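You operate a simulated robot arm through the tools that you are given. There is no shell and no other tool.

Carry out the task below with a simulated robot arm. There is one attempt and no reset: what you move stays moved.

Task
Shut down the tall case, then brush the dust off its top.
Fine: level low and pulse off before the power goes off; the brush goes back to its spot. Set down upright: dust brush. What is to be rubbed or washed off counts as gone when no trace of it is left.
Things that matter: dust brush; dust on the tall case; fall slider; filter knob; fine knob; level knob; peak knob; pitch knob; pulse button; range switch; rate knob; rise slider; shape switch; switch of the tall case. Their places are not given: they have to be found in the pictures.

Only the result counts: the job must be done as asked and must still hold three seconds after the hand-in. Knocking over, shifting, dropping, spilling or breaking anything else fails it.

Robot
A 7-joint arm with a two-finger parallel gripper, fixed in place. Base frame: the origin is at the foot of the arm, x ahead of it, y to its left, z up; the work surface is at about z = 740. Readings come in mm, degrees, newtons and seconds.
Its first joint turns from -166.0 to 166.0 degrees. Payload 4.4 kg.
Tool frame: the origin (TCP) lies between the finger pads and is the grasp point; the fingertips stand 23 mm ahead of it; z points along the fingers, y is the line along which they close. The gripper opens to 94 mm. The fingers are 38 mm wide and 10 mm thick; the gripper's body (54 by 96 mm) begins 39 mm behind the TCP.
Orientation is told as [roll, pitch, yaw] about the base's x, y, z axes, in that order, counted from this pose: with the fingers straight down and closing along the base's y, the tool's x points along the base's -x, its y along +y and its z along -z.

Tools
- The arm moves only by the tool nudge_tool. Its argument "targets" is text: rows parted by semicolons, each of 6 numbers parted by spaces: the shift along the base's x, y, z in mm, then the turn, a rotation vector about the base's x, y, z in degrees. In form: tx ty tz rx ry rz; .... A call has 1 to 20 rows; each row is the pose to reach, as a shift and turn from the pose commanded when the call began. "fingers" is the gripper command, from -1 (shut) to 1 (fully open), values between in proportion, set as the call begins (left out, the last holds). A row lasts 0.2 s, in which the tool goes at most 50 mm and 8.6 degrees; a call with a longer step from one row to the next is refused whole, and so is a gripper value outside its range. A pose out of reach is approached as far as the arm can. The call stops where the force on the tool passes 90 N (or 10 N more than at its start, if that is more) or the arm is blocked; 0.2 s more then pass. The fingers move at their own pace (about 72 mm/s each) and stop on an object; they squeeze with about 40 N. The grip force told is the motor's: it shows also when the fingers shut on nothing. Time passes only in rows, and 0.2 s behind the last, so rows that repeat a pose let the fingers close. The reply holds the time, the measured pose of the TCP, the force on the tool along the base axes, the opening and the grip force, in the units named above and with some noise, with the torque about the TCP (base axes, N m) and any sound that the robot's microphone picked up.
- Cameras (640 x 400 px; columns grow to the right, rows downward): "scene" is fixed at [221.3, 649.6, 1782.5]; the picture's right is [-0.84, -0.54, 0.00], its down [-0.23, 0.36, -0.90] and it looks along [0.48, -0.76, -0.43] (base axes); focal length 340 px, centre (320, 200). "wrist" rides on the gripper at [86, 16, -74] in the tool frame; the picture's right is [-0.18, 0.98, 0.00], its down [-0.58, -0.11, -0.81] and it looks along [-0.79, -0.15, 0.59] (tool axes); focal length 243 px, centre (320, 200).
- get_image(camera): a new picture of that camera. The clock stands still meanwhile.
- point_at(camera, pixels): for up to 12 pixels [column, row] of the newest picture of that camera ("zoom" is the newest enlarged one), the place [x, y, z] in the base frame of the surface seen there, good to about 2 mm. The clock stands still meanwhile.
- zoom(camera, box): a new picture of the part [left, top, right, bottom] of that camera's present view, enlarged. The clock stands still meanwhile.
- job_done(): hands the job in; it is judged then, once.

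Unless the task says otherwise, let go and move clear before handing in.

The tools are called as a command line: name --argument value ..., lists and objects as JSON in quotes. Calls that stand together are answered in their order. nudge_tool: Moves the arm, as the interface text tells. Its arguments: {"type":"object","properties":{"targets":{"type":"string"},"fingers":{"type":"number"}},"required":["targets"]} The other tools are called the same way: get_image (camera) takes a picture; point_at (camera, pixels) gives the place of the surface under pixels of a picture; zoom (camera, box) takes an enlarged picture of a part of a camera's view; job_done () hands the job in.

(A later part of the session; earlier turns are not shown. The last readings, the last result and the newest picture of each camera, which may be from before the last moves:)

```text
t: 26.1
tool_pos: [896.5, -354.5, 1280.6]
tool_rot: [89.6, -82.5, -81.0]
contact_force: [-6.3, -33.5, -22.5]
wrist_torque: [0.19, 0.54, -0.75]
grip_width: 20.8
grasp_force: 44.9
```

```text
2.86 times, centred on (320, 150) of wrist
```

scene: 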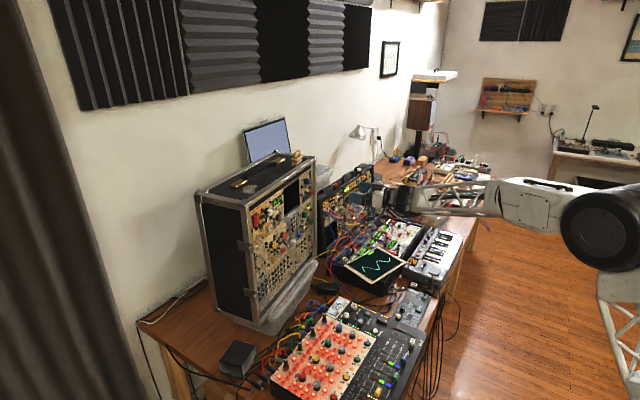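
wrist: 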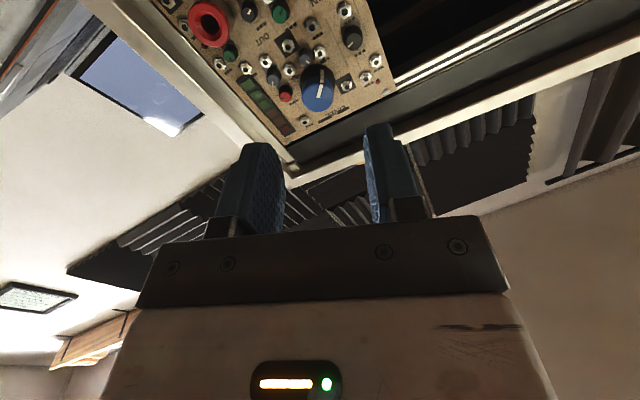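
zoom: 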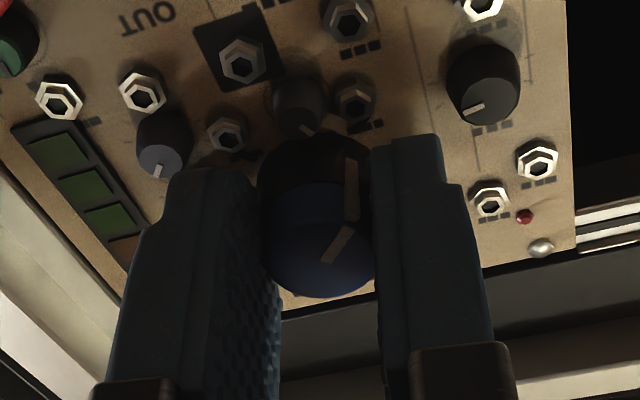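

The turning torque rose to 0.19 N·m and the pointer seems to lag the fingers, which suggests the knob is at its stop. I'll turn 8° more to confirm.

nudge_tool --targets "0 -0.8 -0.5 -4 -0.6 0; 0 -0.8 -0.5 -8 -1.2 0; 0 -0.8 -0.5 -8 -1.2 0"

zoom --camera "wrist" --box '[240, 80, 400, 220]'

```text
t: 26.9
tool_pos: [895.4, -354.9, 1281.4]
tool_rot: [-92.3, -89.4, 101.0]
contact_force: [9.7, -26.9, -15.7]
wrist_torque: [0.4, 0.3, -0.61]
grip_width: 21.2
grasp_force: 45.2
```

```text
2.86 times, centred on (320, 150) of wrist
```

zoom: 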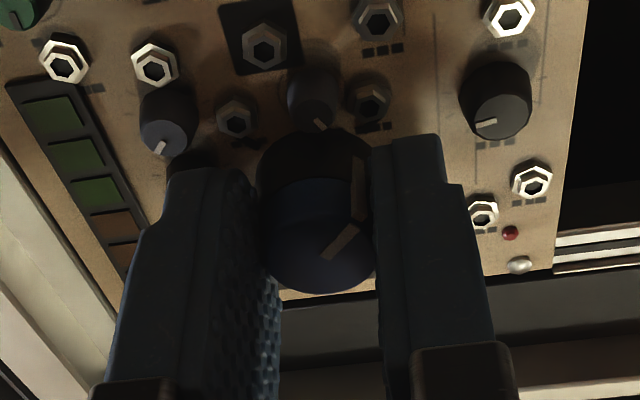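

Torque rose to 0.4 N·m and the pointer lags the fingers, so the knob is at its low stop. I'll release and back out.

nudge_tool --targets "0 0 0 0 0 0; 0 0 0 0 0 0; 0 0 0 0 0 0" --fingers -0.1

nudge_tool --targets "-19.8 -2.9 0 0 0 0; -39.6 -5.9 0 0 0 0; -64.3 -9.6 0 0 0 0; -89 -13.2 0 0 0 0; -89 -13.2 0 0 0 0; -89 -13.2 0 0 0 0"

get_image --camera "wrist"

zoom --camera "scene" --box '[298, 172, 322, 187]'

zoom --camera "scene" --box '[294, 205, 322, 235]'

```text
t: 27.7
tool_pos: [894.7, -354.7, 1282.7]
tool_rot: [-93.2, -89.4, 101.8]
contact_force: [0.2, 0.7, -0.1]
wrist_torque: [-0.02, 0.04, 0.0]
grip_width: 42.4
grasp_force: 0.0
```

```text
t: 29.1
tool_pos: [805.8, -369.4, 1282.8]
tool_rot: [-90.8, -89.4, 99.4]
contact_force: [0.6, -0.1, 0.7]
wrist_torque: [0.07, 0.0, -0.02]
grip_width: 42.2
grasp_force: 0.1
```

```text
taken
```

wrist: 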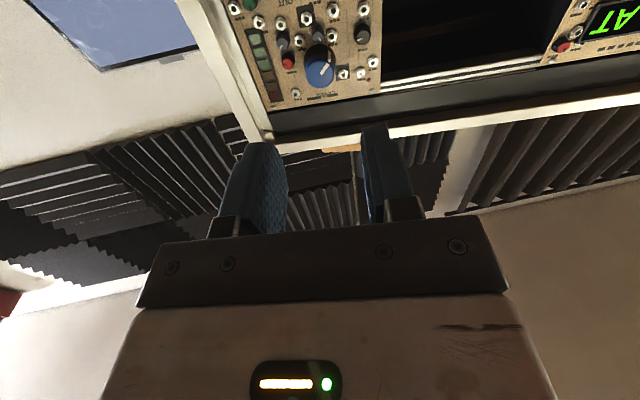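

```text
16.00 times, centred on (310, 180) of scene
```

zoom: 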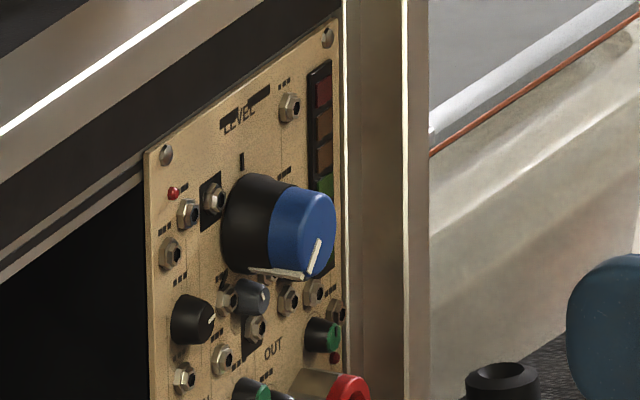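

```text
13.33 times, centred on (308, 220) of scene
```

zoom: 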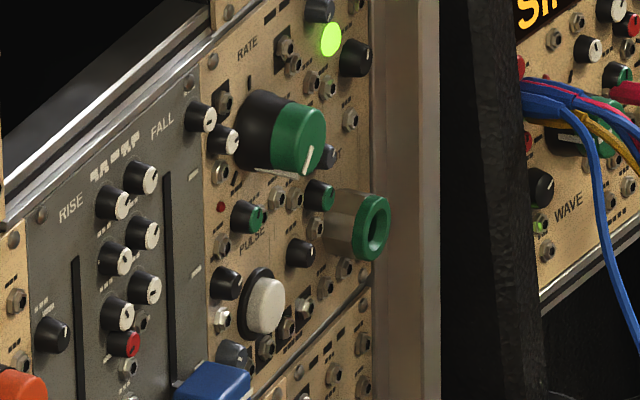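

Level is at its low stop. Next is the PULSE button: the white dome at zoom pixel (265,305), with its green lamp still lit at (330,40). I'll measure it.

zoom --camera "scene" --box '[306, 220, 322, 230]'

zoom --camera "scene" --box '[304, 222, 320, 232]'

point_at --camera "zoom" --pixels '[[320, 200], [200, 200], [260, 240], [100, 200], [60, 200], [140, 160]]'

zoom --camera "scene" --box '[294, 205, 322, 235]'

point_at --camera "zoom" --pixels '[[265, 305], [275, 300], [255, 305], [268, 320], [265, 285], [245, 310], [225, 283], [300, 252], [232, 355], [265, 347], [237, 375], [252, 240]]'

```text
16.00 times, centred on (314, 225) of scene
```

zoom: 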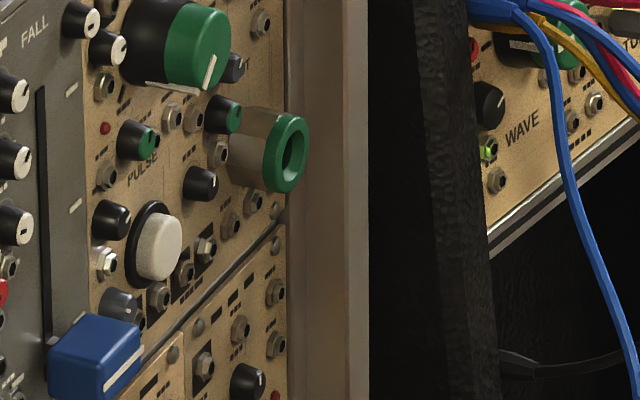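

```text
16.00 times, centred on (312, 227) of scene
```

zoom: 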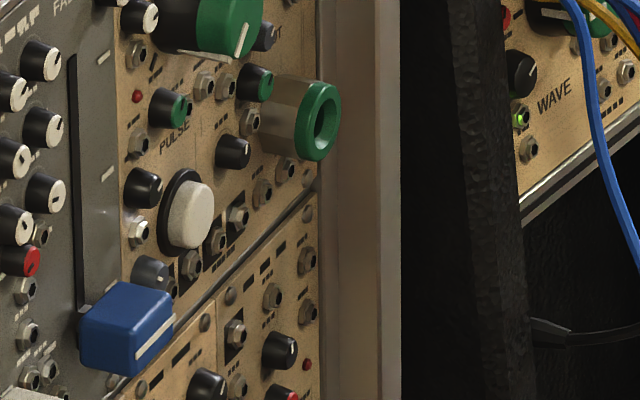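

```text
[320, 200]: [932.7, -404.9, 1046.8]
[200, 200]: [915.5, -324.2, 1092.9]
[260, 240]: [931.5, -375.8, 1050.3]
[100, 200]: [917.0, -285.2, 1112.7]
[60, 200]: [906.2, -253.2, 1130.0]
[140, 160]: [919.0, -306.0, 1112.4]
```

```text
13.33 times, centred on (308, 220) of scene
```

zoom: 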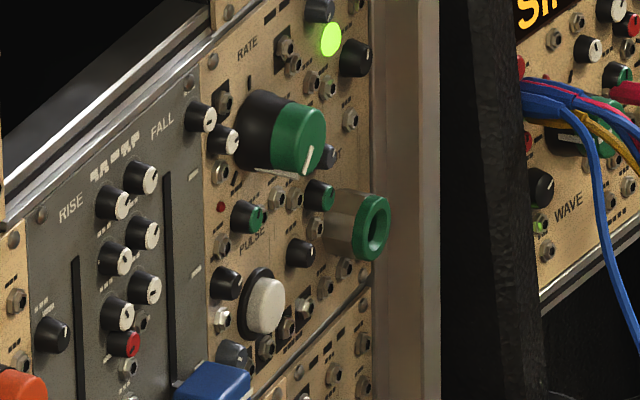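

```text
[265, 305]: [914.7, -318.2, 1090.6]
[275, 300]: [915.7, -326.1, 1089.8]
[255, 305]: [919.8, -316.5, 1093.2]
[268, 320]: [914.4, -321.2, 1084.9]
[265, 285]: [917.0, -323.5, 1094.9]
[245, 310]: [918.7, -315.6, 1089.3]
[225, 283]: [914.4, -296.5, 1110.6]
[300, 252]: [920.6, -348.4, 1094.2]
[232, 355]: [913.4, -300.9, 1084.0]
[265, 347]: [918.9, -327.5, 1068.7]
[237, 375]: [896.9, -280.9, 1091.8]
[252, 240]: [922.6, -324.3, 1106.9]
```

The button face is at about (914.8,-322,1090), and the blue slider handle on its left stays about 19 mm away from closed fingers. I'll close the fingers and move down to a point 40 mm in front of the button.

nudge_tool --targets "0 7.6 -38.4 0 0 0; 0 15.2 -76.8 0 0 0; 0 22.8 -115 0 0 0; 0 30.4 -153.5 0 0 0; 0 38.1 -191.8 0 0 0; 23 38.1 -191.8 0 0 0; 46.7 38.1 -191.8 0 0 0; 46.7 38.1 -191.8 0 0 0; 46.7 38.1 -191.8 0 0 0" --fingers -1

get_image --camera "wrist"

zoom --camera "scene" --box '[280, 190, 344, 230]'

```text
t: 31.1
tool_pos: [854.1, -330.0, 1089.9]
tool_rot: [-91.6, -89.4, 100.2]
contact_force: [0.4, 0.2, 0.6]
wrist_torque: [0.0, 0.01, -0.01]
grip_width: 0.1
grasp_force: 40.2
```

```text
taken
```

wrist: 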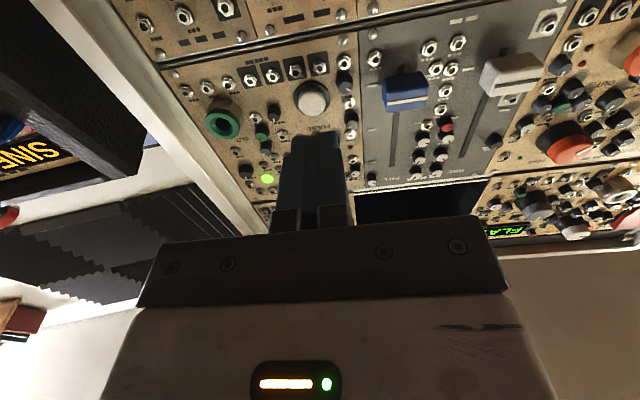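

```text
10.00 times, centred on (312, 210) of scene
```

zoom: 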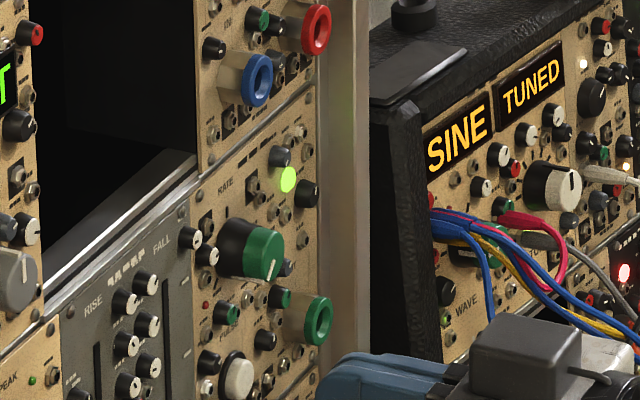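

In the wrist view the button is at (312,98), slightly right of and below the tool axis. I'll measure it from here before pressing.

zoom --camera "wrist" --box '[272, 70, 352, 120]'

point_at --camera "zoom" --pixels '[[315, 220], [315, 200], [315, 250], [280, 220], [350, 220], [250, 220], [400, 220], [315, 130]]'

point_at --camera "wrist" --pixels '[[312, 134], [300, 138], [325, 138], [312, 145], [290, 160], [340, 160]]'

```text
8.00 times, centred on (312, 95) of wrist
```

zoom: 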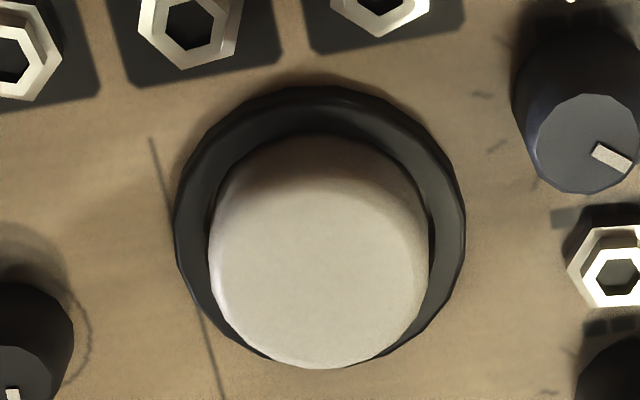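

```text
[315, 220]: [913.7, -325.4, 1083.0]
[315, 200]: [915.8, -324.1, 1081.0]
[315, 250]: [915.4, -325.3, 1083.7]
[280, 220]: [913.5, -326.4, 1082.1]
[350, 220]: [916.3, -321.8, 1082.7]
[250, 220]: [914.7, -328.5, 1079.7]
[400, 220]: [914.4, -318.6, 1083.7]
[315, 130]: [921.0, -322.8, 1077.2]
```

```text
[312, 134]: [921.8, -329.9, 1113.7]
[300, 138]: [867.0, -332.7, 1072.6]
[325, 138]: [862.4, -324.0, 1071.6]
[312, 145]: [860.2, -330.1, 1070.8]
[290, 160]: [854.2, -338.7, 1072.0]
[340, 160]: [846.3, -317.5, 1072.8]
```

The button centre is about (915,-323.5,1087); the finger block's axis is ~4.5 mm left and ~3 mm high. I'll correct that and advance to just short of contact.

nudge_tool --targets "0.6 -4.4 -3 0 0 0; 17 -2 -3 0 0 0; 34.2 0.6 -3 0 0 0; 34.2 0.6 -3 0 0 0; 34.2 0.6 -3 0 0 0"

zoom --camera "wrist" --box '[240, 60, 400, 240]'

zoom --camera "scene" --box '[296, 200, 328, 240]'

```text
t: 32.3
tool_pos: [887.7, -330.3, 1087.7]
tool_rot: [-90.4, -89.4, 99.1]
contact_force: [-1.6, -0.3, 0.3]
wrist_torque: [-0.02, 0.01, -0.01]
grip_width: 0.0
grasp_force: 40.2
```

```text
2.22 times, centred on (320, 150) of wrist
```

zoom: 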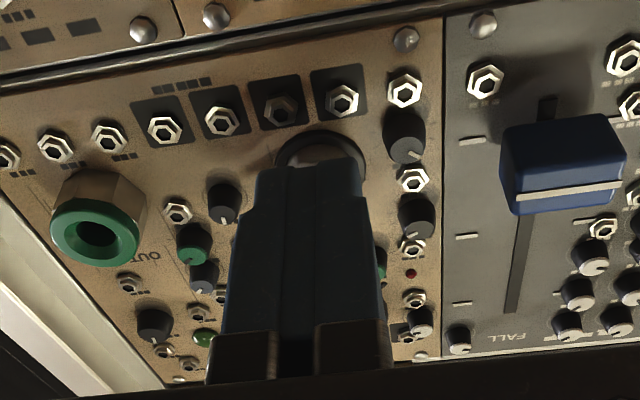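

```text
10.00 times, centred on (312, 220) of scene
```

zoom: 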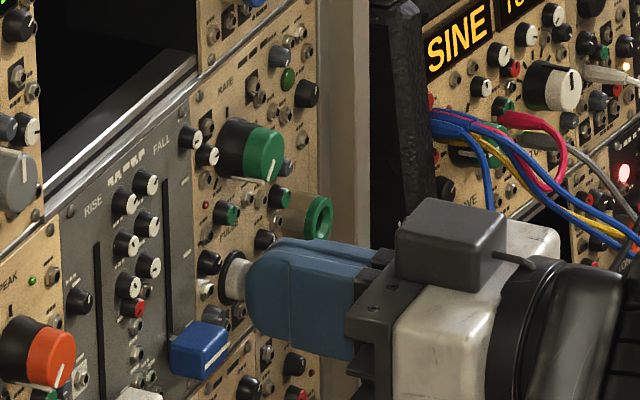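

The green lamp near scene zoom (288,78) now looks dark although the contact force is only about 1.6 N. It may have switched off or be blinking, so I'll wait in place and look again.

nudge_tool --targets "0 0 0 0 0 0; 0 0 0 0 0 0"

zoom --camera "scene" --box '[296, 200, 328, 240]'

nudge_tool --targets "0 0 0 0 0 0"

zoom --camera "scene" --box '[296, 200, 328, 240]'

```text
t: 32.9
tool_pos: [887.6, -328.5, 1087.5]
tool_rot: [-90.7, -89.4, 99.3]
contact_force: [0.3, -0.4, 0.3]
wrist_torque: [0.01, -0.01, -0.05]
grip_width: 0.0
grasp_force: 40.2
```

```text
10.00 times, centred on (312, 220) of scene
```

zoom: 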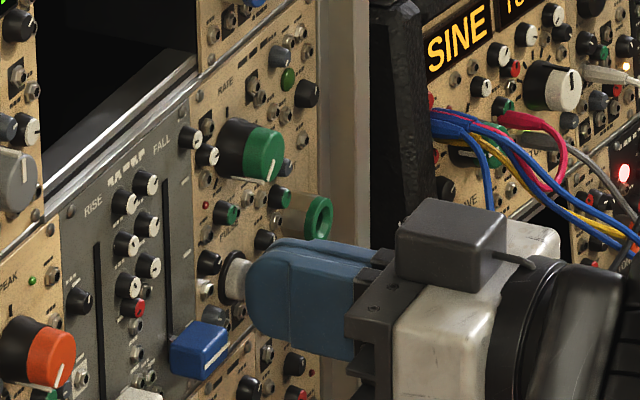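

```text
t: 33.3
tool_pos: [887.9, -329.4, 1087.1]
tool_rot: [-90.8, -89.4, 99.4]
contact_force: [-0.5, -0.6, -0.2]
wrist_torque: [-0.01, -0.02, 0.02]
grip_width: 0.1
grasp_force: 39.7
```

```text
10.00 times, centred on (312, 220) of scene
```

zoom: 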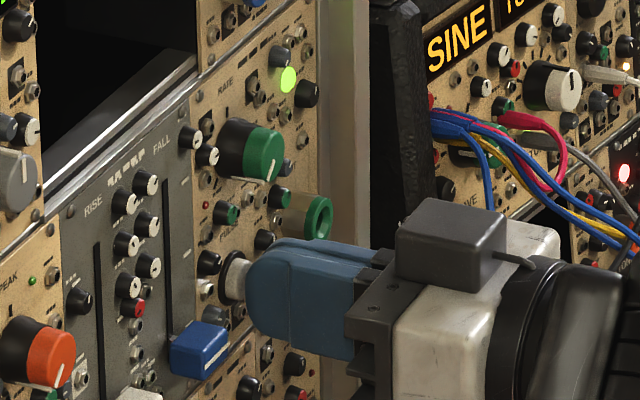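

The lamp blinks (dark, dark, then lit), so the pulse is still on. I'll now press in slow steps while watching the force.

nudge_tool --targets "1.5 0.2 0 0 0 0; 3 0.4 0 0 0 0; 4.4 0.7 0 0 0 0"

nudge_tool --targets "1 0.15 0 0 0 0; 2 0.3 0 0 0 0"

zoom --camera "scene" --box '[296, 200, 328, 240]'

```text
t: 34.1
tool_pos: [892.1, -329.0, 1087.4]
tool_rot: [-90.7, -89.3, 99.3]
contact_force: [-0.6, -1.3, 0.9]
wrist_torque: [0.01, 0.01, 0.03]
grip_width: 0.0
grasp_force: 40.0
```

```text
t: 34.7
tool_pos: [893.5, -328.4, 1086.6]
tool_rot: [-90.6, -89.4, 99.2]
contact_force: [-0.9, -0.3, -0.5]
wrist_torque: [0.0, 0.02, -0.03]
grip_width: 0.0
grasp_force: 40.0
heard: click
```

```text
10.00 times, centred on (312, 220) of scene
```

zoom: 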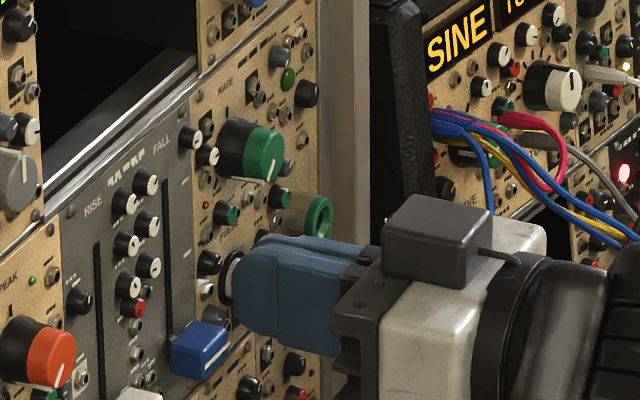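

A click was heard and the lamp is dark at (288,78). I'll back straight off and watch the lamp over several moments to be sure it no longer blinks.

nudge_tool --targets "-10 -1.5 0 0 0 0; -30 -4.5 0 0 0 0; -60 -8.9 0 0 0 0; -60 -8.9 0 0 0 0"

zoom --camera "scene" --box '[296, 200, 328, 240]'

nudge_tool --targets "0 0 0 0 0 0"

zoom --camera "scene" --box '[296, 200, 328, 240]'

nudge_tool --targets "0 0 0 0 0 0"

zoom --camera "scene" --box '[296, 200, 328, 240]'

nudge_tool --targets "0 0 0 0 0 0"

zoom --camera "scene" --box '[296, 200, 328, 240]'

```text
t: 35.7
tool_pos: [834.8, -337.5, 1088.8]
tool_rot: [-88.9, -89.5, 97.4]
contact_force: [0.1, 0.2, 0.2]
wrist_torque: [-0.05, 0.0, -0.03]
grip_width: 0.0
grasp_force: 39.5
```

```text
10.00 times, centred on (312, 220) of scene
```

zoom: 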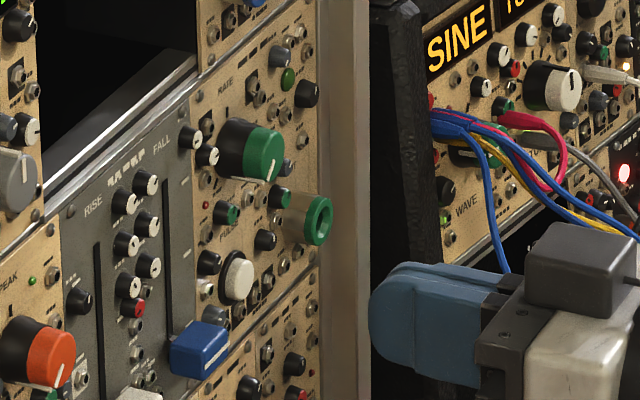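

```text
t: 36.1
tool_pos: [833.8, -337.8, 1089.2]
tool_rot: [-90.2, -89.4, 98.8]
contact_force: [0.0, -0.4, 0.1]
wrist_torque: [-0.01, -0.03, 0.0]
grip_width: 0.2
grasp_force: 39.5
```

```text
10.00 times, centred on (312, 220) of scene
```

zoom: 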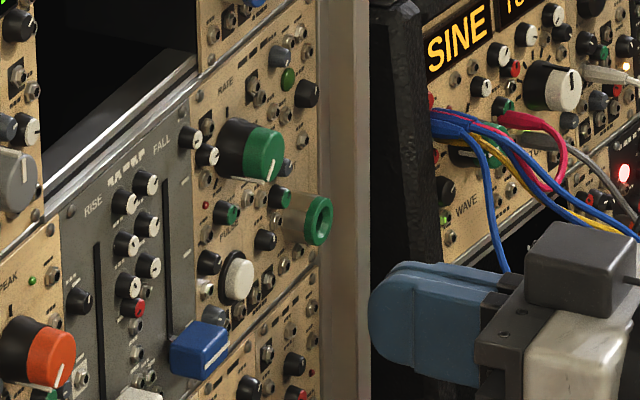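

```text
t: 36.5
tool_pos: [835.1, -337.9, 1089.3]
tool_rot: [-90.6, -89.4, 99.3]
contact_force: [0.2, 0.2, -0.4]
wrist_torque: [0.0, -0.02, 0.01]
grip_width: 0.0
grasp_force: 40.0
```

```text
10.00 times, centred on (312, 220) of scene
```

zoom: 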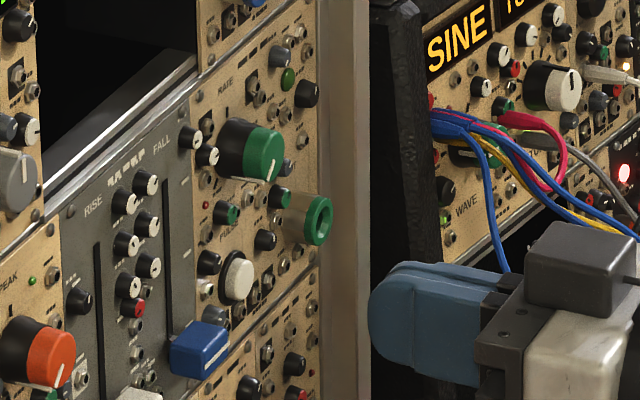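

```text
t: 36.9
tool_pos: [834.3, -337.2, 1089.2]
tool_rot: [-90.5, -89.4, 99.1]
contact_force: [-0.4, 1.4, -0.2]
wrist_torque: [0.0, 0.01, -0.05]
grip_width: 0.2
grasp_force: 40.4
```

```text
10.00 times, centred on (312, 220) of scene
```

zoom: 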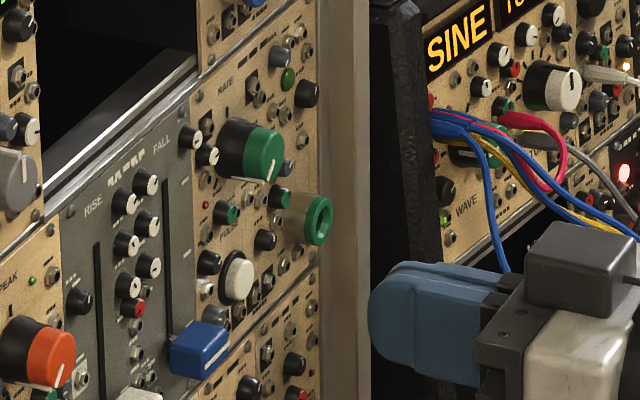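

The lamp has stayed dark for over 2 s (t=34.7 to 36.9), so the pulse is off. I'll study the power rocker and double-check the lamp as I go.

zoom --camera "scene" --box '[248, 203, 272, 233]'

point_at --camera "zoom" --pixels '[[120, 130], [110, 170], [105, 200], [105, 230], [105, 260], [150, 150], [75, 150], [160, 220], [60, 270], [200, 160], [180, 280], [130, 150]]'

```text
13.33 times, centred on (260, 218) of scene
```

zoom: 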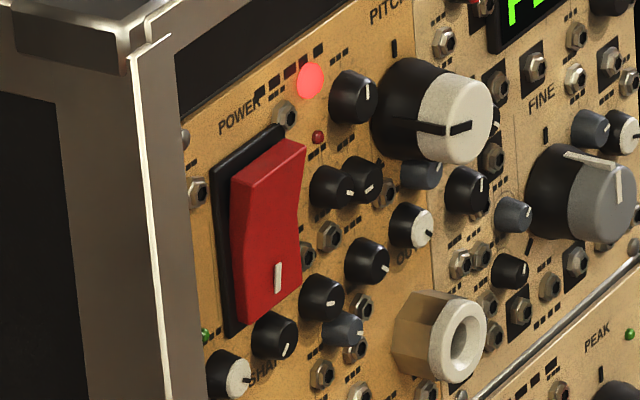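

```text
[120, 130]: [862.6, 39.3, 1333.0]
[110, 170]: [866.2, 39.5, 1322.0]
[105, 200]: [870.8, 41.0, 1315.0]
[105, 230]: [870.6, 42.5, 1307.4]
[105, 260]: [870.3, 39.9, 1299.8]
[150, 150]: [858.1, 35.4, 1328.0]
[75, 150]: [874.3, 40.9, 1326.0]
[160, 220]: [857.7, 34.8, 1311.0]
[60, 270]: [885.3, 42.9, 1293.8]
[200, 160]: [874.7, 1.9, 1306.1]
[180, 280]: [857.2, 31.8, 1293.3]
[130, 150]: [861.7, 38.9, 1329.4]
```

The rocker (red, zoom pixels (232-305,140-320)) sticks out at its top half and is pressed in at the bottom "|" mark, so pushing the top should switch it off. I'll measure points on it.

point_at --camera "zoom" --pixels '[[268, 185], [268, 200], [266, 215], [266, 230], [266, 250], [268, 290], [240, 195], [298, 170], [245, 310], [295, 285], [270, 165], [225, 250]]'

zoom --camera "scene" --box '[296, 200, 328, 240]'

```text
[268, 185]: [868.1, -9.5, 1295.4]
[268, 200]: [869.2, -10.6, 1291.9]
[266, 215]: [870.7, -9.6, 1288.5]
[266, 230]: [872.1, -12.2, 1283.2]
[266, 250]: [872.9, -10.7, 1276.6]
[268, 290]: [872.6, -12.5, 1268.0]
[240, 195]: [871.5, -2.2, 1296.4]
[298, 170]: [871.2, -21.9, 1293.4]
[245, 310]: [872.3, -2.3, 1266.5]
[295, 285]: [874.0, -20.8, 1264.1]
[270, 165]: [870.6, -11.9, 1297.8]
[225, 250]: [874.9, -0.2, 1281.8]
```

```text
10.00 times, centred on (312, 220) of scene
```

zoom: 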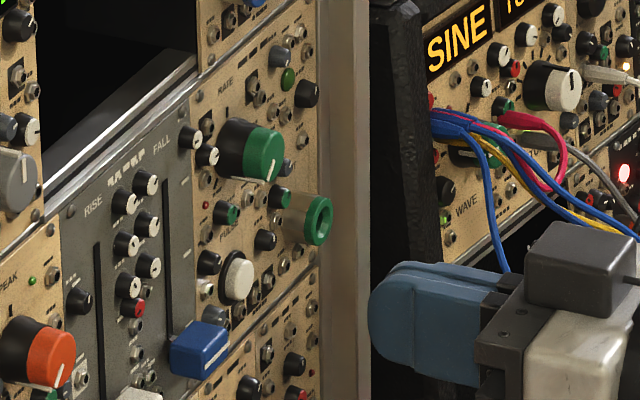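

The rocker spans y≈-2 to -22 and z≈1262 to 1298, with its top sticking out at x≈868; the pulse lamp is still dark. I'll move the closed fingers to a point 40 mm in front of the rocker's top.

nudge_tool --targets "-30 0 0 0 0 0; -54.5 0 0 0 0 0; -54.5 39.6 25.9 0 0 0; -54.5 79.2 51.8 0 0 0; -54.5 118.8 77.6 0 0 0; -54.5 158.4 103.5 0 0 0; -54.5 198 129.4 0 0 0; -54.5 237.5 155.3 0 0 0; -54.5 277.1 181.1 0 0 0; -54.5 316.7 207 0 0 0; -40 316.7 207 0 0 0; -28.8 316.7 207 0 0 0; -28.8 316.7 207 0 0 0; -28.8 316.7 207 0 0 0"

get_image --camera "wrist"

get_image --camera "scene"

```text
t: 39.9
tool_pos: [805.4, -21.4, 1294.2]
tool_rot: [-90.6, -89.4, 99.2]
contact_force: [0.3, 0.1, 0.5]
wrist_torque: [0.01, 0.01, -0.01]
grip_width: 0.0
grasp_force: 39.8
```

```text
taken
```

wrist: 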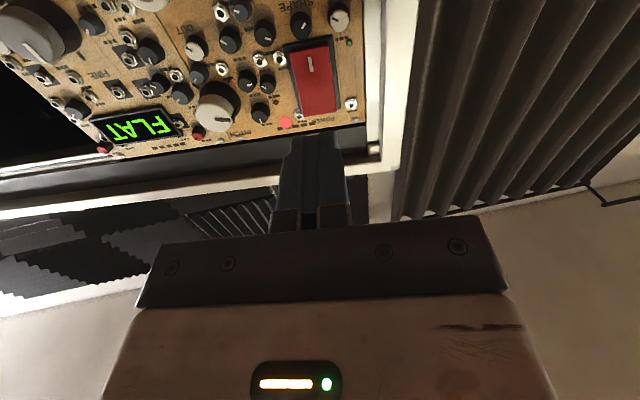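

```text
taken
```

scene: 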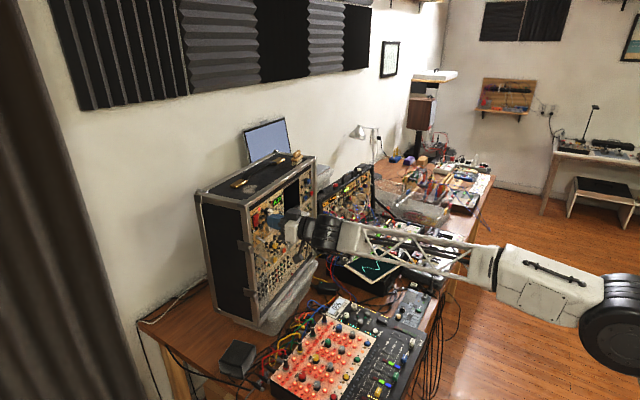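

The rocker is at wrist pixels (295-340, 45-118), with its top half at about (318,102), right where the tool axis points. I'll verify with measurements and the pulse lamp once more.

point_at --camera "wrist" --pixels '[[318, 100], [318, 108], [318, 114], [300, 105], [335, 105], [310, 60], [300, 140], [330, 140], [312, 145], [365, 140], [299, 118], [286, 122]]'

zoom --camera "wrist" --box '[262, 30, 382, 150]'

zoom --camera "scene" --box '[290, 170, 326, 230]'

```text
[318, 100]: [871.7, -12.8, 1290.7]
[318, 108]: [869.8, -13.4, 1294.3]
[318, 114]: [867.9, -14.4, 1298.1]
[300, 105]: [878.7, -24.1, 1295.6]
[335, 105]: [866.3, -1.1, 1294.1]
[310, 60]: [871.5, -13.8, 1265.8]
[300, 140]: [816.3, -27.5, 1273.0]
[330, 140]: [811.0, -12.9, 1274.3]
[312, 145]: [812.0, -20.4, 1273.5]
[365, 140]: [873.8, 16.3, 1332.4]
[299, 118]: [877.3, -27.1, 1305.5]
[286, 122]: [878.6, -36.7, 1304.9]
```

```text
3.33 times, centred on (322, 90) of wrist
```

zoom: 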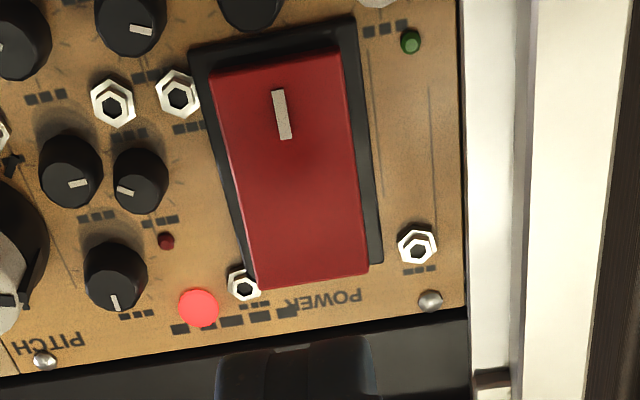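

```text
6.67 times, centred on (308, 200) of scene
```

zoom: 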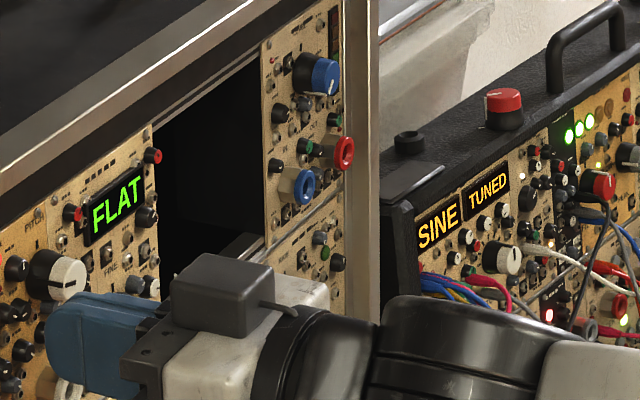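

The pulse lamp (zoom (325,252)) is still dark, and the finger block is centred on the rocker sideways. I'll raise 2.5 mm, approach to near contact, then press slowly.

nudge_tool --targets "12 1.8 2.5 0 0 0; 24 3.6 2.5 0 0 0; 35 5.2 2.5 0 0 0; 35 5.2 2.5 0 0 0"

nudge_tool --targets "1.5 0.2 0 0 0 0; 3 0.45 0 0 0 0; 4.5 0.67 0 0 0 0"

zoom --camera "scene" --box '[248, 195, 296, 235]'

```text
t: 40.9
tool_pos: [841.4, -16.6, 1296.0]
tool_rot: [-91.6, -89.4, 100.2]
contact_force: [-0.3, -0.3, -0.3]
wrist_torque: [0.01, 0.03, -0.01]
grip_width: 0.0
grasp_force: 40.2
```

```text
t: 41.7
tool_pos: [845.3, -15.6, 1296.2]
tool_rot: [-90.9, -89.3, 99.6]
contact_force: [-1.1, 1.4, 0.0]
wrist_torque: [0.03, -0.06, 0.03]
grip_width: 0.0
grasp_force: 39.6
```

```text
10.00 times, centred on (272, 215) of scene
```

zoom: 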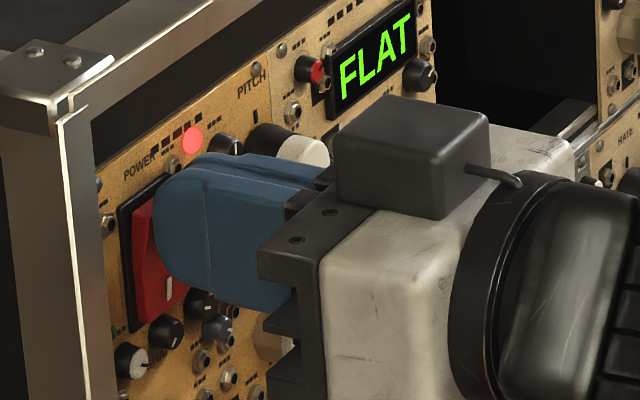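

The fingertips are about at the rocker's surface with no force yet, and the display still shows FLAT. I'll continue pressing in small steps.

nudge_tool --targets "1 0.15 0 0 0 0; 2 0.3 0 0 0 0"

nudge_tool --targets "1 0.15 0 0 0 0; 2 0.3 0 0 0 0"

zoom --camera "scene" --box '[248, 195, 296, 235]'

```text
t: 42.3
tool_pos: [846.8, -15.1, 1296.7]
tool_rot: [-91.0, -89.5, 99.4]
contact_force: [-6.8, -1.9, -0.2]
wrist_torque: [-0.06, 0.17, -0.08]
grip_width: 0.0
grasp_force: 39.9
heard: click
```

```text
t: 43.0
tool_pos: [847.4, -14.5, 1297.0]
tool_rot: [-91.6, -89.3, 100.1]
contact_force: [-56.0, -2.4, -4.5]
wrist_torque: [0.04, 1.06, -0.03]
grip_width: 0.0
grasp_force: 40.0
stopped in row 2: the force on the tool passed its limit at 94 N (the readings are from after the stop); the commanded pose is now the measured one
```

```text
10.00 times, centred on (272, 215) of scene
```

zoom: 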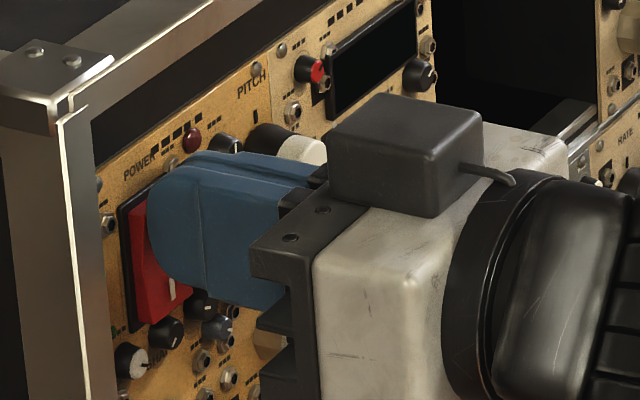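

A click came, the FLAT display is dark and the red lamp is off, so the power is off. I'll back straight out.

nudge_tool --targets "-10 -1.5 0 0 0 0; -30 -4.5 0 0 0 0; -65 -9.7 0 0 0 0; -100 -14.9 0 0 0 0; -140 -20.8 0 0 0 0; -140 -20.8 0 0 0 0"

get_image --camera "scene"

zoom --camera "scene" --box '[190, 140, 330, 228]'

zoom --camera "scene" --box '[230, 170, 330, 320]'

```text
t: 44.4
tool_pos: [708.5, -36.2, 1296.2]
tool_rot: [-84.6, -89.4, 93.3]
contact_force: [0.8, -0.5, -0.2]
wrist_torque: [-0.03, -0.01, -0.02]
grip_width: 0.0
grasp_force: 39.6
```

```text
taken
```

scene: 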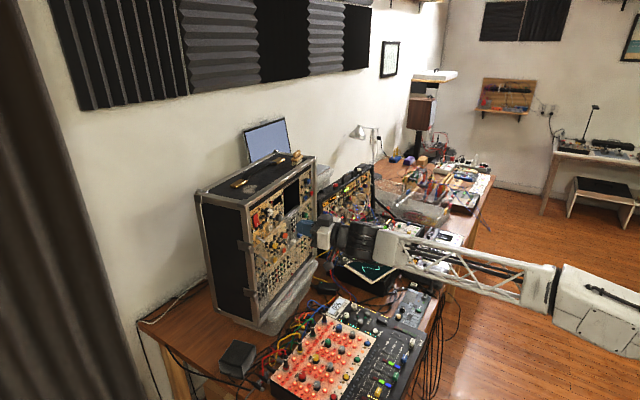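

```text
4.55 times, centred on (260, 184) of scene
```

zoom: 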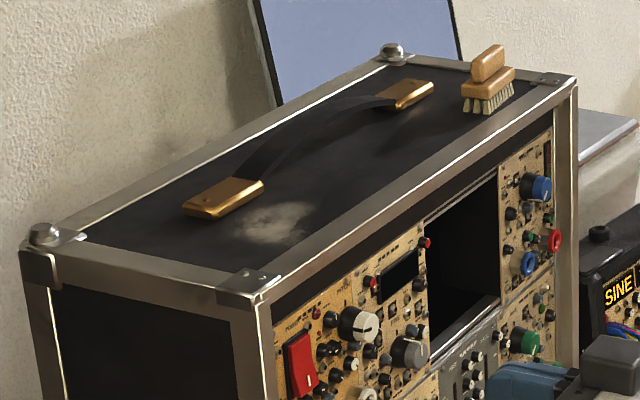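

```text
2.67 times, centred on (280, 245) of scene
```

zoom: 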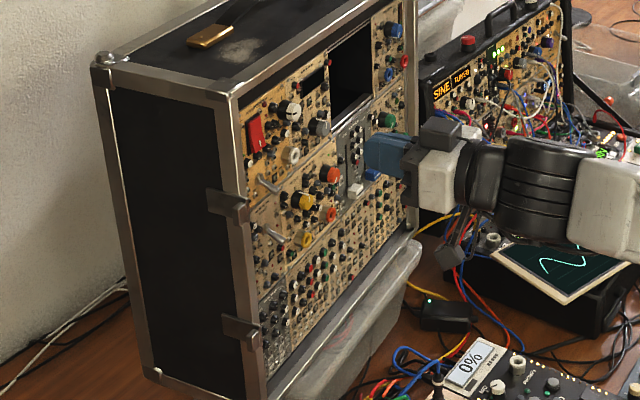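

Everything on the panel is dark and the case has not moved. Now the brushing: I'll measure the dust patch, the brass bracket next to it and the brush.

zoom --camera "scene" --box '[222, 172, 270, 202]'

point_at --camera "zoom" --pixels '[[250, 190], [180, 250], [340, 200], [230, 270], [310, 240], [150, 235], [360, 170], [270, 170], [200, 160], [130, 185], [90, 160], [170, 150]]'

zoom --camera "scene" --box '[284, 146, 316, 166]'

point_at --camera "zoom" --pixels '[[232, 165], [240, 200], [300, 108], [322, 120], [230, 235], [200, 240], [300, 200], [350, 185], [190, 330], [270, 345], [360, 270], [310, 165]]'

```text
13.33 times, centred on (246, 187) of scene
```

zoom: 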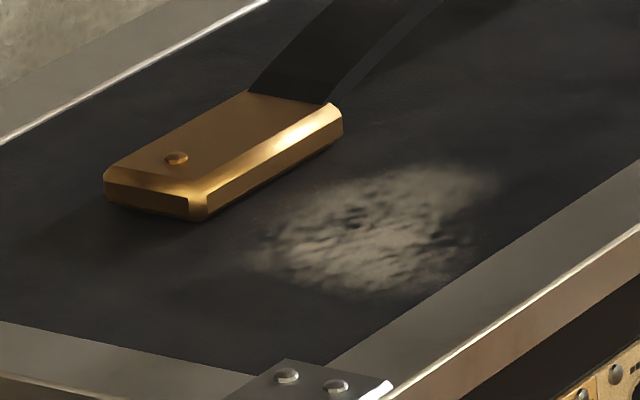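

```text
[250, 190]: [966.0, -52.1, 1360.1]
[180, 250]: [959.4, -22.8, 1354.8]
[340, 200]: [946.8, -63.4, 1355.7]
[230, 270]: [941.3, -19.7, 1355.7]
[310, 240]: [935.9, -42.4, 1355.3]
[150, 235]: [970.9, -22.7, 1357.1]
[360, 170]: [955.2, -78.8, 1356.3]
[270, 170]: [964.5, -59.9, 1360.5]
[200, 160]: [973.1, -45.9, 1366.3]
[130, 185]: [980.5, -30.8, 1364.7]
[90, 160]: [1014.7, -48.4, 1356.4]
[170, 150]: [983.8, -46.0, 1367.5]
```

```text
16.00 times, centred on (300, 156) of scene
```

zoom: 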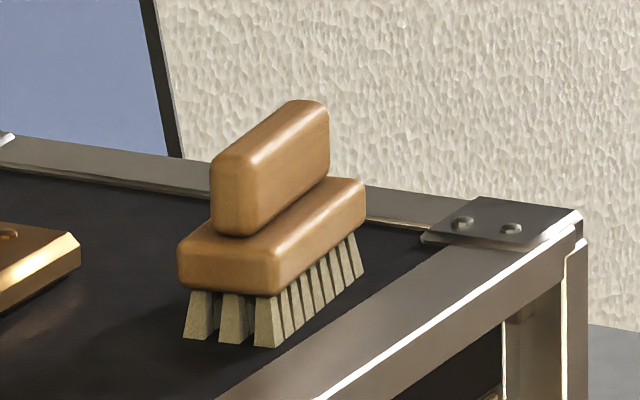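

```text
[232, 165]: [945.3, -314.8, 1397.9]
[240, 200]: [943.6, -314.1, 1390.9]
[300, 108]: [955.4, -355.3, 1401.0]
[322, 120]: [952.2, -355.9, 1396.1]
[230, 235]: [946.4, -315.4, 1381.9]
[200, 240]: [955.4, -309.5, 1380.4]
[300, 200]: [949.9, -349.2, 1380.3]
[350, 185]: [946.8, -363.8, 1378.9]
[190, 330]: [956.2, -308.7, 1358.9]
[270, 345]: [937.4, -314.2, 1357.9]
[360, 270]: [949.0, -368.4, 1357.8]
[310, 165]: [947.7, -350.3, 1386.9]
```

The dust lies at roughly x 915–960, y −20 to −90 beside the bracket, and the brush's handle axis is turned about 11° from −y, its top at z≈1402. I'll raise the arm and point the tool down again.

nudge_tool --targets "-0.7 -10.4 24 -1.22 8.14 0; -1.5 -20.7 48 -2.44 16.29 0; -2.2 -31.1 72 -3.66 24.43 0; -2.9 -41.5 96 -4.87 32.58 0; -3.6 -51.8 120 -6.09 40.72 0; -4.4 -62.2 144 -7.31 48.86 0; -5.1 -72.5 168 -8.53 57.01 0; -5.8 -82.9 192 -9.75 65.15 0; -6.5 -93.3 216 -10.97 73.3 0; -7.3 -103.6 240 -12.19 81.44 0; -8 -114 264 -13.4 89.6 0; -8 -114 264 -13.4 89.6 0" --fingers 1

```text
t: 47.0
tool_pos: [701.2, -150.3, 1560.7]
tool_rot: [-0.1, 0.7, 9.0]
contact_force: [-0.5, 0.2, -0.1]
wrist_torque: [0.04, 0.04, 0.0]
grip_width: 94.0
grasp_force: 0.2
```

The tool points down at yaw 9°. I'll turn it to about −79° so the fingers close across the handle, moving toward the brush at a safe height.

nudge_tool --targets "14 -16 0 0 0 -8; 28 -33 0 0 0 -16; 42 -49 0 0 0 -24; 56 -65 0 0 0 -32; 70 -82 0 0 0 -40; 84 -98 0 0 0 -48; 98 -115 0 0 0 -56; 112 -131 0 0 0 -64; 126 -147 0 0 0 -72; 140 -164 0 0 0 -80; 154 -180 0 0 0 -88; 154 -180 0 0 0 -88"

get_image --camera "wrist"

get_image --camera "scene"

```text
t: 49.6
tool_pos: [854.4, -331.3, 1557.8]
tool_rot: [-0.1, 0.6, -79.0]
contact_force: [0.2, -0.3, -0.4]
wrist_torque: [-0.01, -0.02, -0.04]
grip_width: 94.0
grasp_force: 0.0
```

```text
taken
```

wrist: 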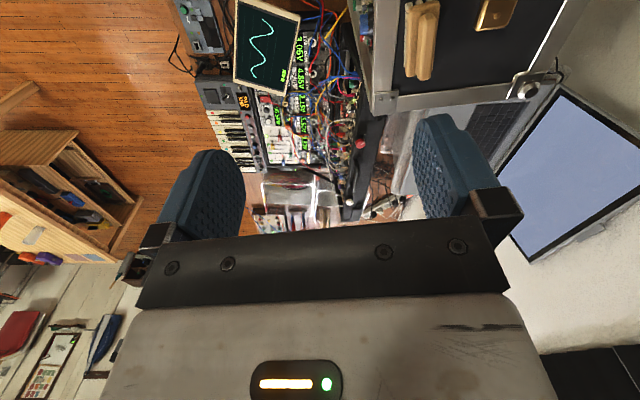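

```text
taken
```

scene: 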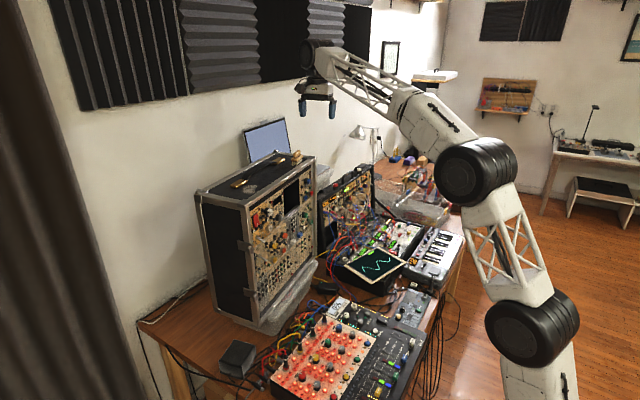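

The brush is at wrist pixel (422,40). I'll zoom on it and measure its handle.

zoom --camera "wrist" --box '[380, 0, 476, 90]'

point_at --camera "zoom" --pixels '[[280, 60], [270, 180], [240, 180], [300, 180], [265, 240], [250, 320], [330, 320], [180, 320], [330, 180], [255, 100], [320, 60], [200, 200]]'

```text
4.44 times, centred on (428, 45) of wrist
```

zoom: 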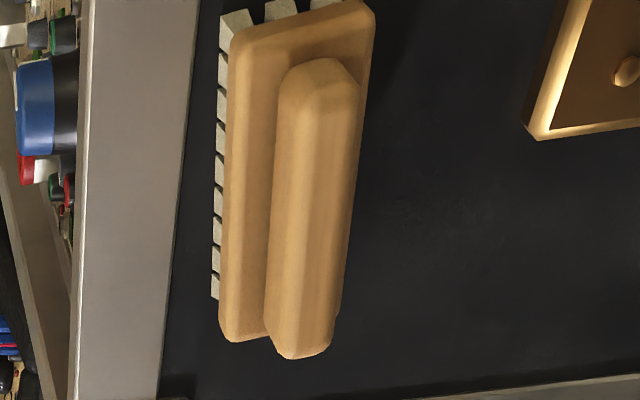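

```text
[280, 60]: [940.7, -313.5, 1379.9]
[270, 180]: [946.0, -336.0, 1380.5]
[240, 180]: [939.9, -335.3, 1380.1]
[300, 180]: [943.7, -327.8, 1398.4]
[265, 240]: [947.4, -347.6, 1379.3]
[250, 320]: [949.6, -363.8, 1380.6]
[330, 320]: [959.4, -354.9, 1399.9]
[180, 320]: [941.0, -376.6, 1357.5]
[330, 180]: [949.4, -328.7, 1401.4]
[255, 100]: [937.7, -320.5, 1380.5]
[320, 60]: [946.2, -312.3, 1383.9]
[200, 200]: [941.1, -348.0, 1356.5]
```

The handle is about 15 mm thick, 46 mm long, centred near (949.5,-336), spanning z 1380–1402. I'll move above it at z≈1450 with the fingers half open and check reach.

nudge_tool --targets "32 -1.6 -36 -0.3 0 0; 64 -3.1 -72 -0.6 -0.1 0; 95.1 -4.7 -107.8 -0.6 -0.1 0; 95.1 -4.7 -107.8 -0.6 -0.1 0; 95.1 -4.7 -107.8 -0.6 -0.1 0" --fingers 0.064

get_image --camera "wrist"

zoom --camera "scene" --box '[260, 90, 356, 170]'

```text
t: 50.8
tool_pos: [948.0, -335.1, 1453.7]
tool_rot: [0.0, 0.0, -78.9]
contact_force: [0.1, 0.8, -0.4]
wrist_torque: [0.01, 0.0, 0.0]
grip_width: 49.9
grasp_force: 0.0
```

```text
taken
```

wrist: 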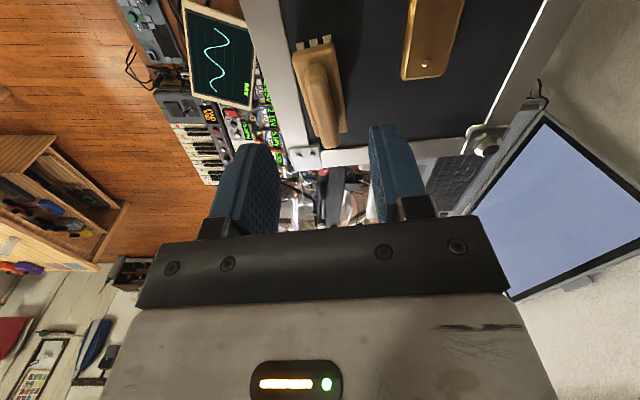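

```text
5.00 times, centred on (308, 130) of scene
```

zoom: 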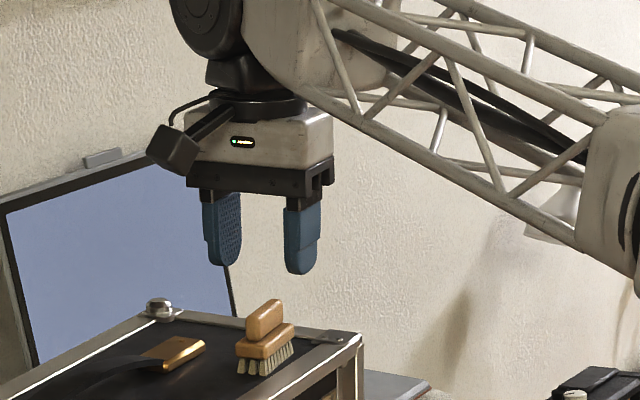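

The pose above the brush is reachable (948,-335,1454). I'll check the handle's alignment with the fingers from here.

zoom --camera "wrist" --box '[272, 30, 368, 160]'

point_at --camera "zoom" --pixels '[[325, 150], [340, 250], [350, 320], [310, 200], [370, 200], [340, 200], [300, 100], [360, 350]]'

point_at --camera "wrist" --pixels '[[250, 146], [262, 148], [278, 165], [378, 128], [370, 135], [392, 128], [368, 150], [276, 190]]'

```text
3.08 times, centred on (320, 95) of wrist
```

zoom: 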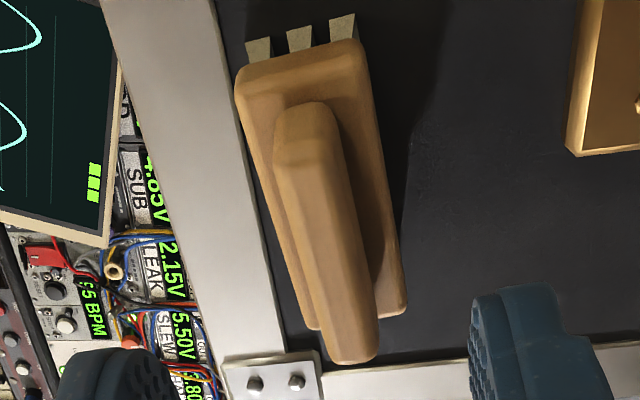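

```text
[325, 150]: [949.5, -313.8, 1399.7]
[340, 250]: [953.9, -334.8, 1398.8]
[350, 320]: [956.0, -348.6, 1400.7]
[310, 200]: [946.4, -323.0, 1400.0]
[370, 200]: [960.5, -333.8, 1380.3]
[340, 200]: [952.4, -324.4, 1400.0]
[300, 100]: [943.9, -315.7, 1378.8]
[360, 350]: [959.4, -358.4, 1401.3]
```

```text
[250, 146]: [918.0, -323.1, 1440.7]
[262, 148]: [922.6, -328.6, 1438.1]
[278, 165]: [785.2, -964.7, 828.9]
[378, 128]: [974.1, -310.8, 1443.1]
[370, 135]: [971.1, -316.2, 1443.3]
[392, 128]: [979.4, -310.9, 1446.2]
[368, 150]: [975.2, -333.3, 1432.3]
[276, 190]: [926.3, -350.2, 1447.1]
```

The handle's axis is about 12.5° off −y and its centre is ~2 mm further in x than the tool. I'll correct with a small turn and shift, and lower so the fingertips stay just above the brush body.

nudge_tool --targets "1.8 -0.5 -15 0 0 1.5; 1.8 -0.5 -30 0 0 1.5; 1.8 -0.5 -45 0 0 1.5; 1.8 -0.5 -45 0 0 1.5; 1.8 -0.5 -45 0 0 1.5"

zoom --camera "wrist" --box '[230, 80, 410, 220]'

zoom --camera "scene" --box '[276, 130, 324, 170]'

```text
t: 52.0
tool_pos: [950.6, -335.7, 1408.0]
tool_rot: [0.0, 0.0, -77.3]
contact_force: [-0.4, -0.6, 0.2]
wrist_torque: [0.01, 0.01, 0.02]
grip_width: 50.1
grasp_force: 0.0
```

```text
2.86 times, centred on (320, 150) of wrist
```

zoom: 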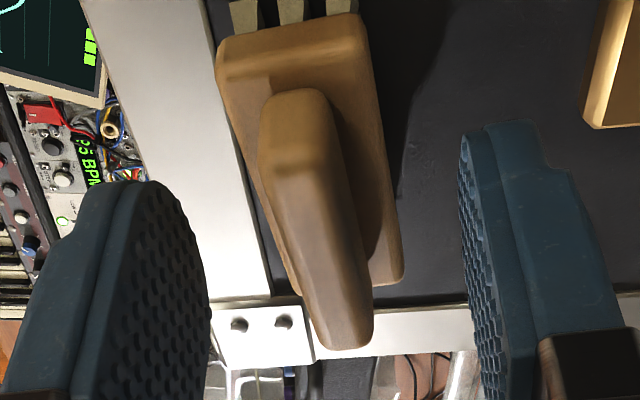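

```text
10.00 times, centred on (300, 150) of scene
```

zoom: 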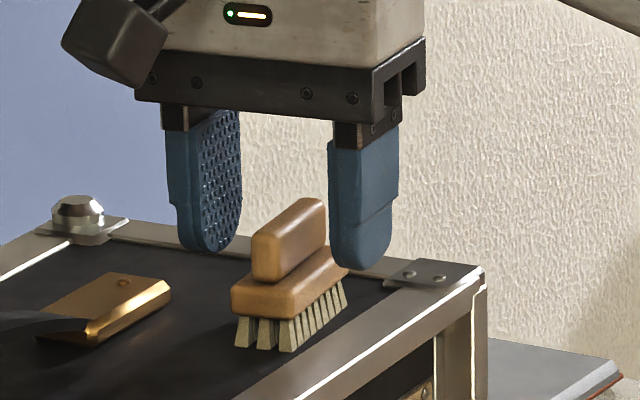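

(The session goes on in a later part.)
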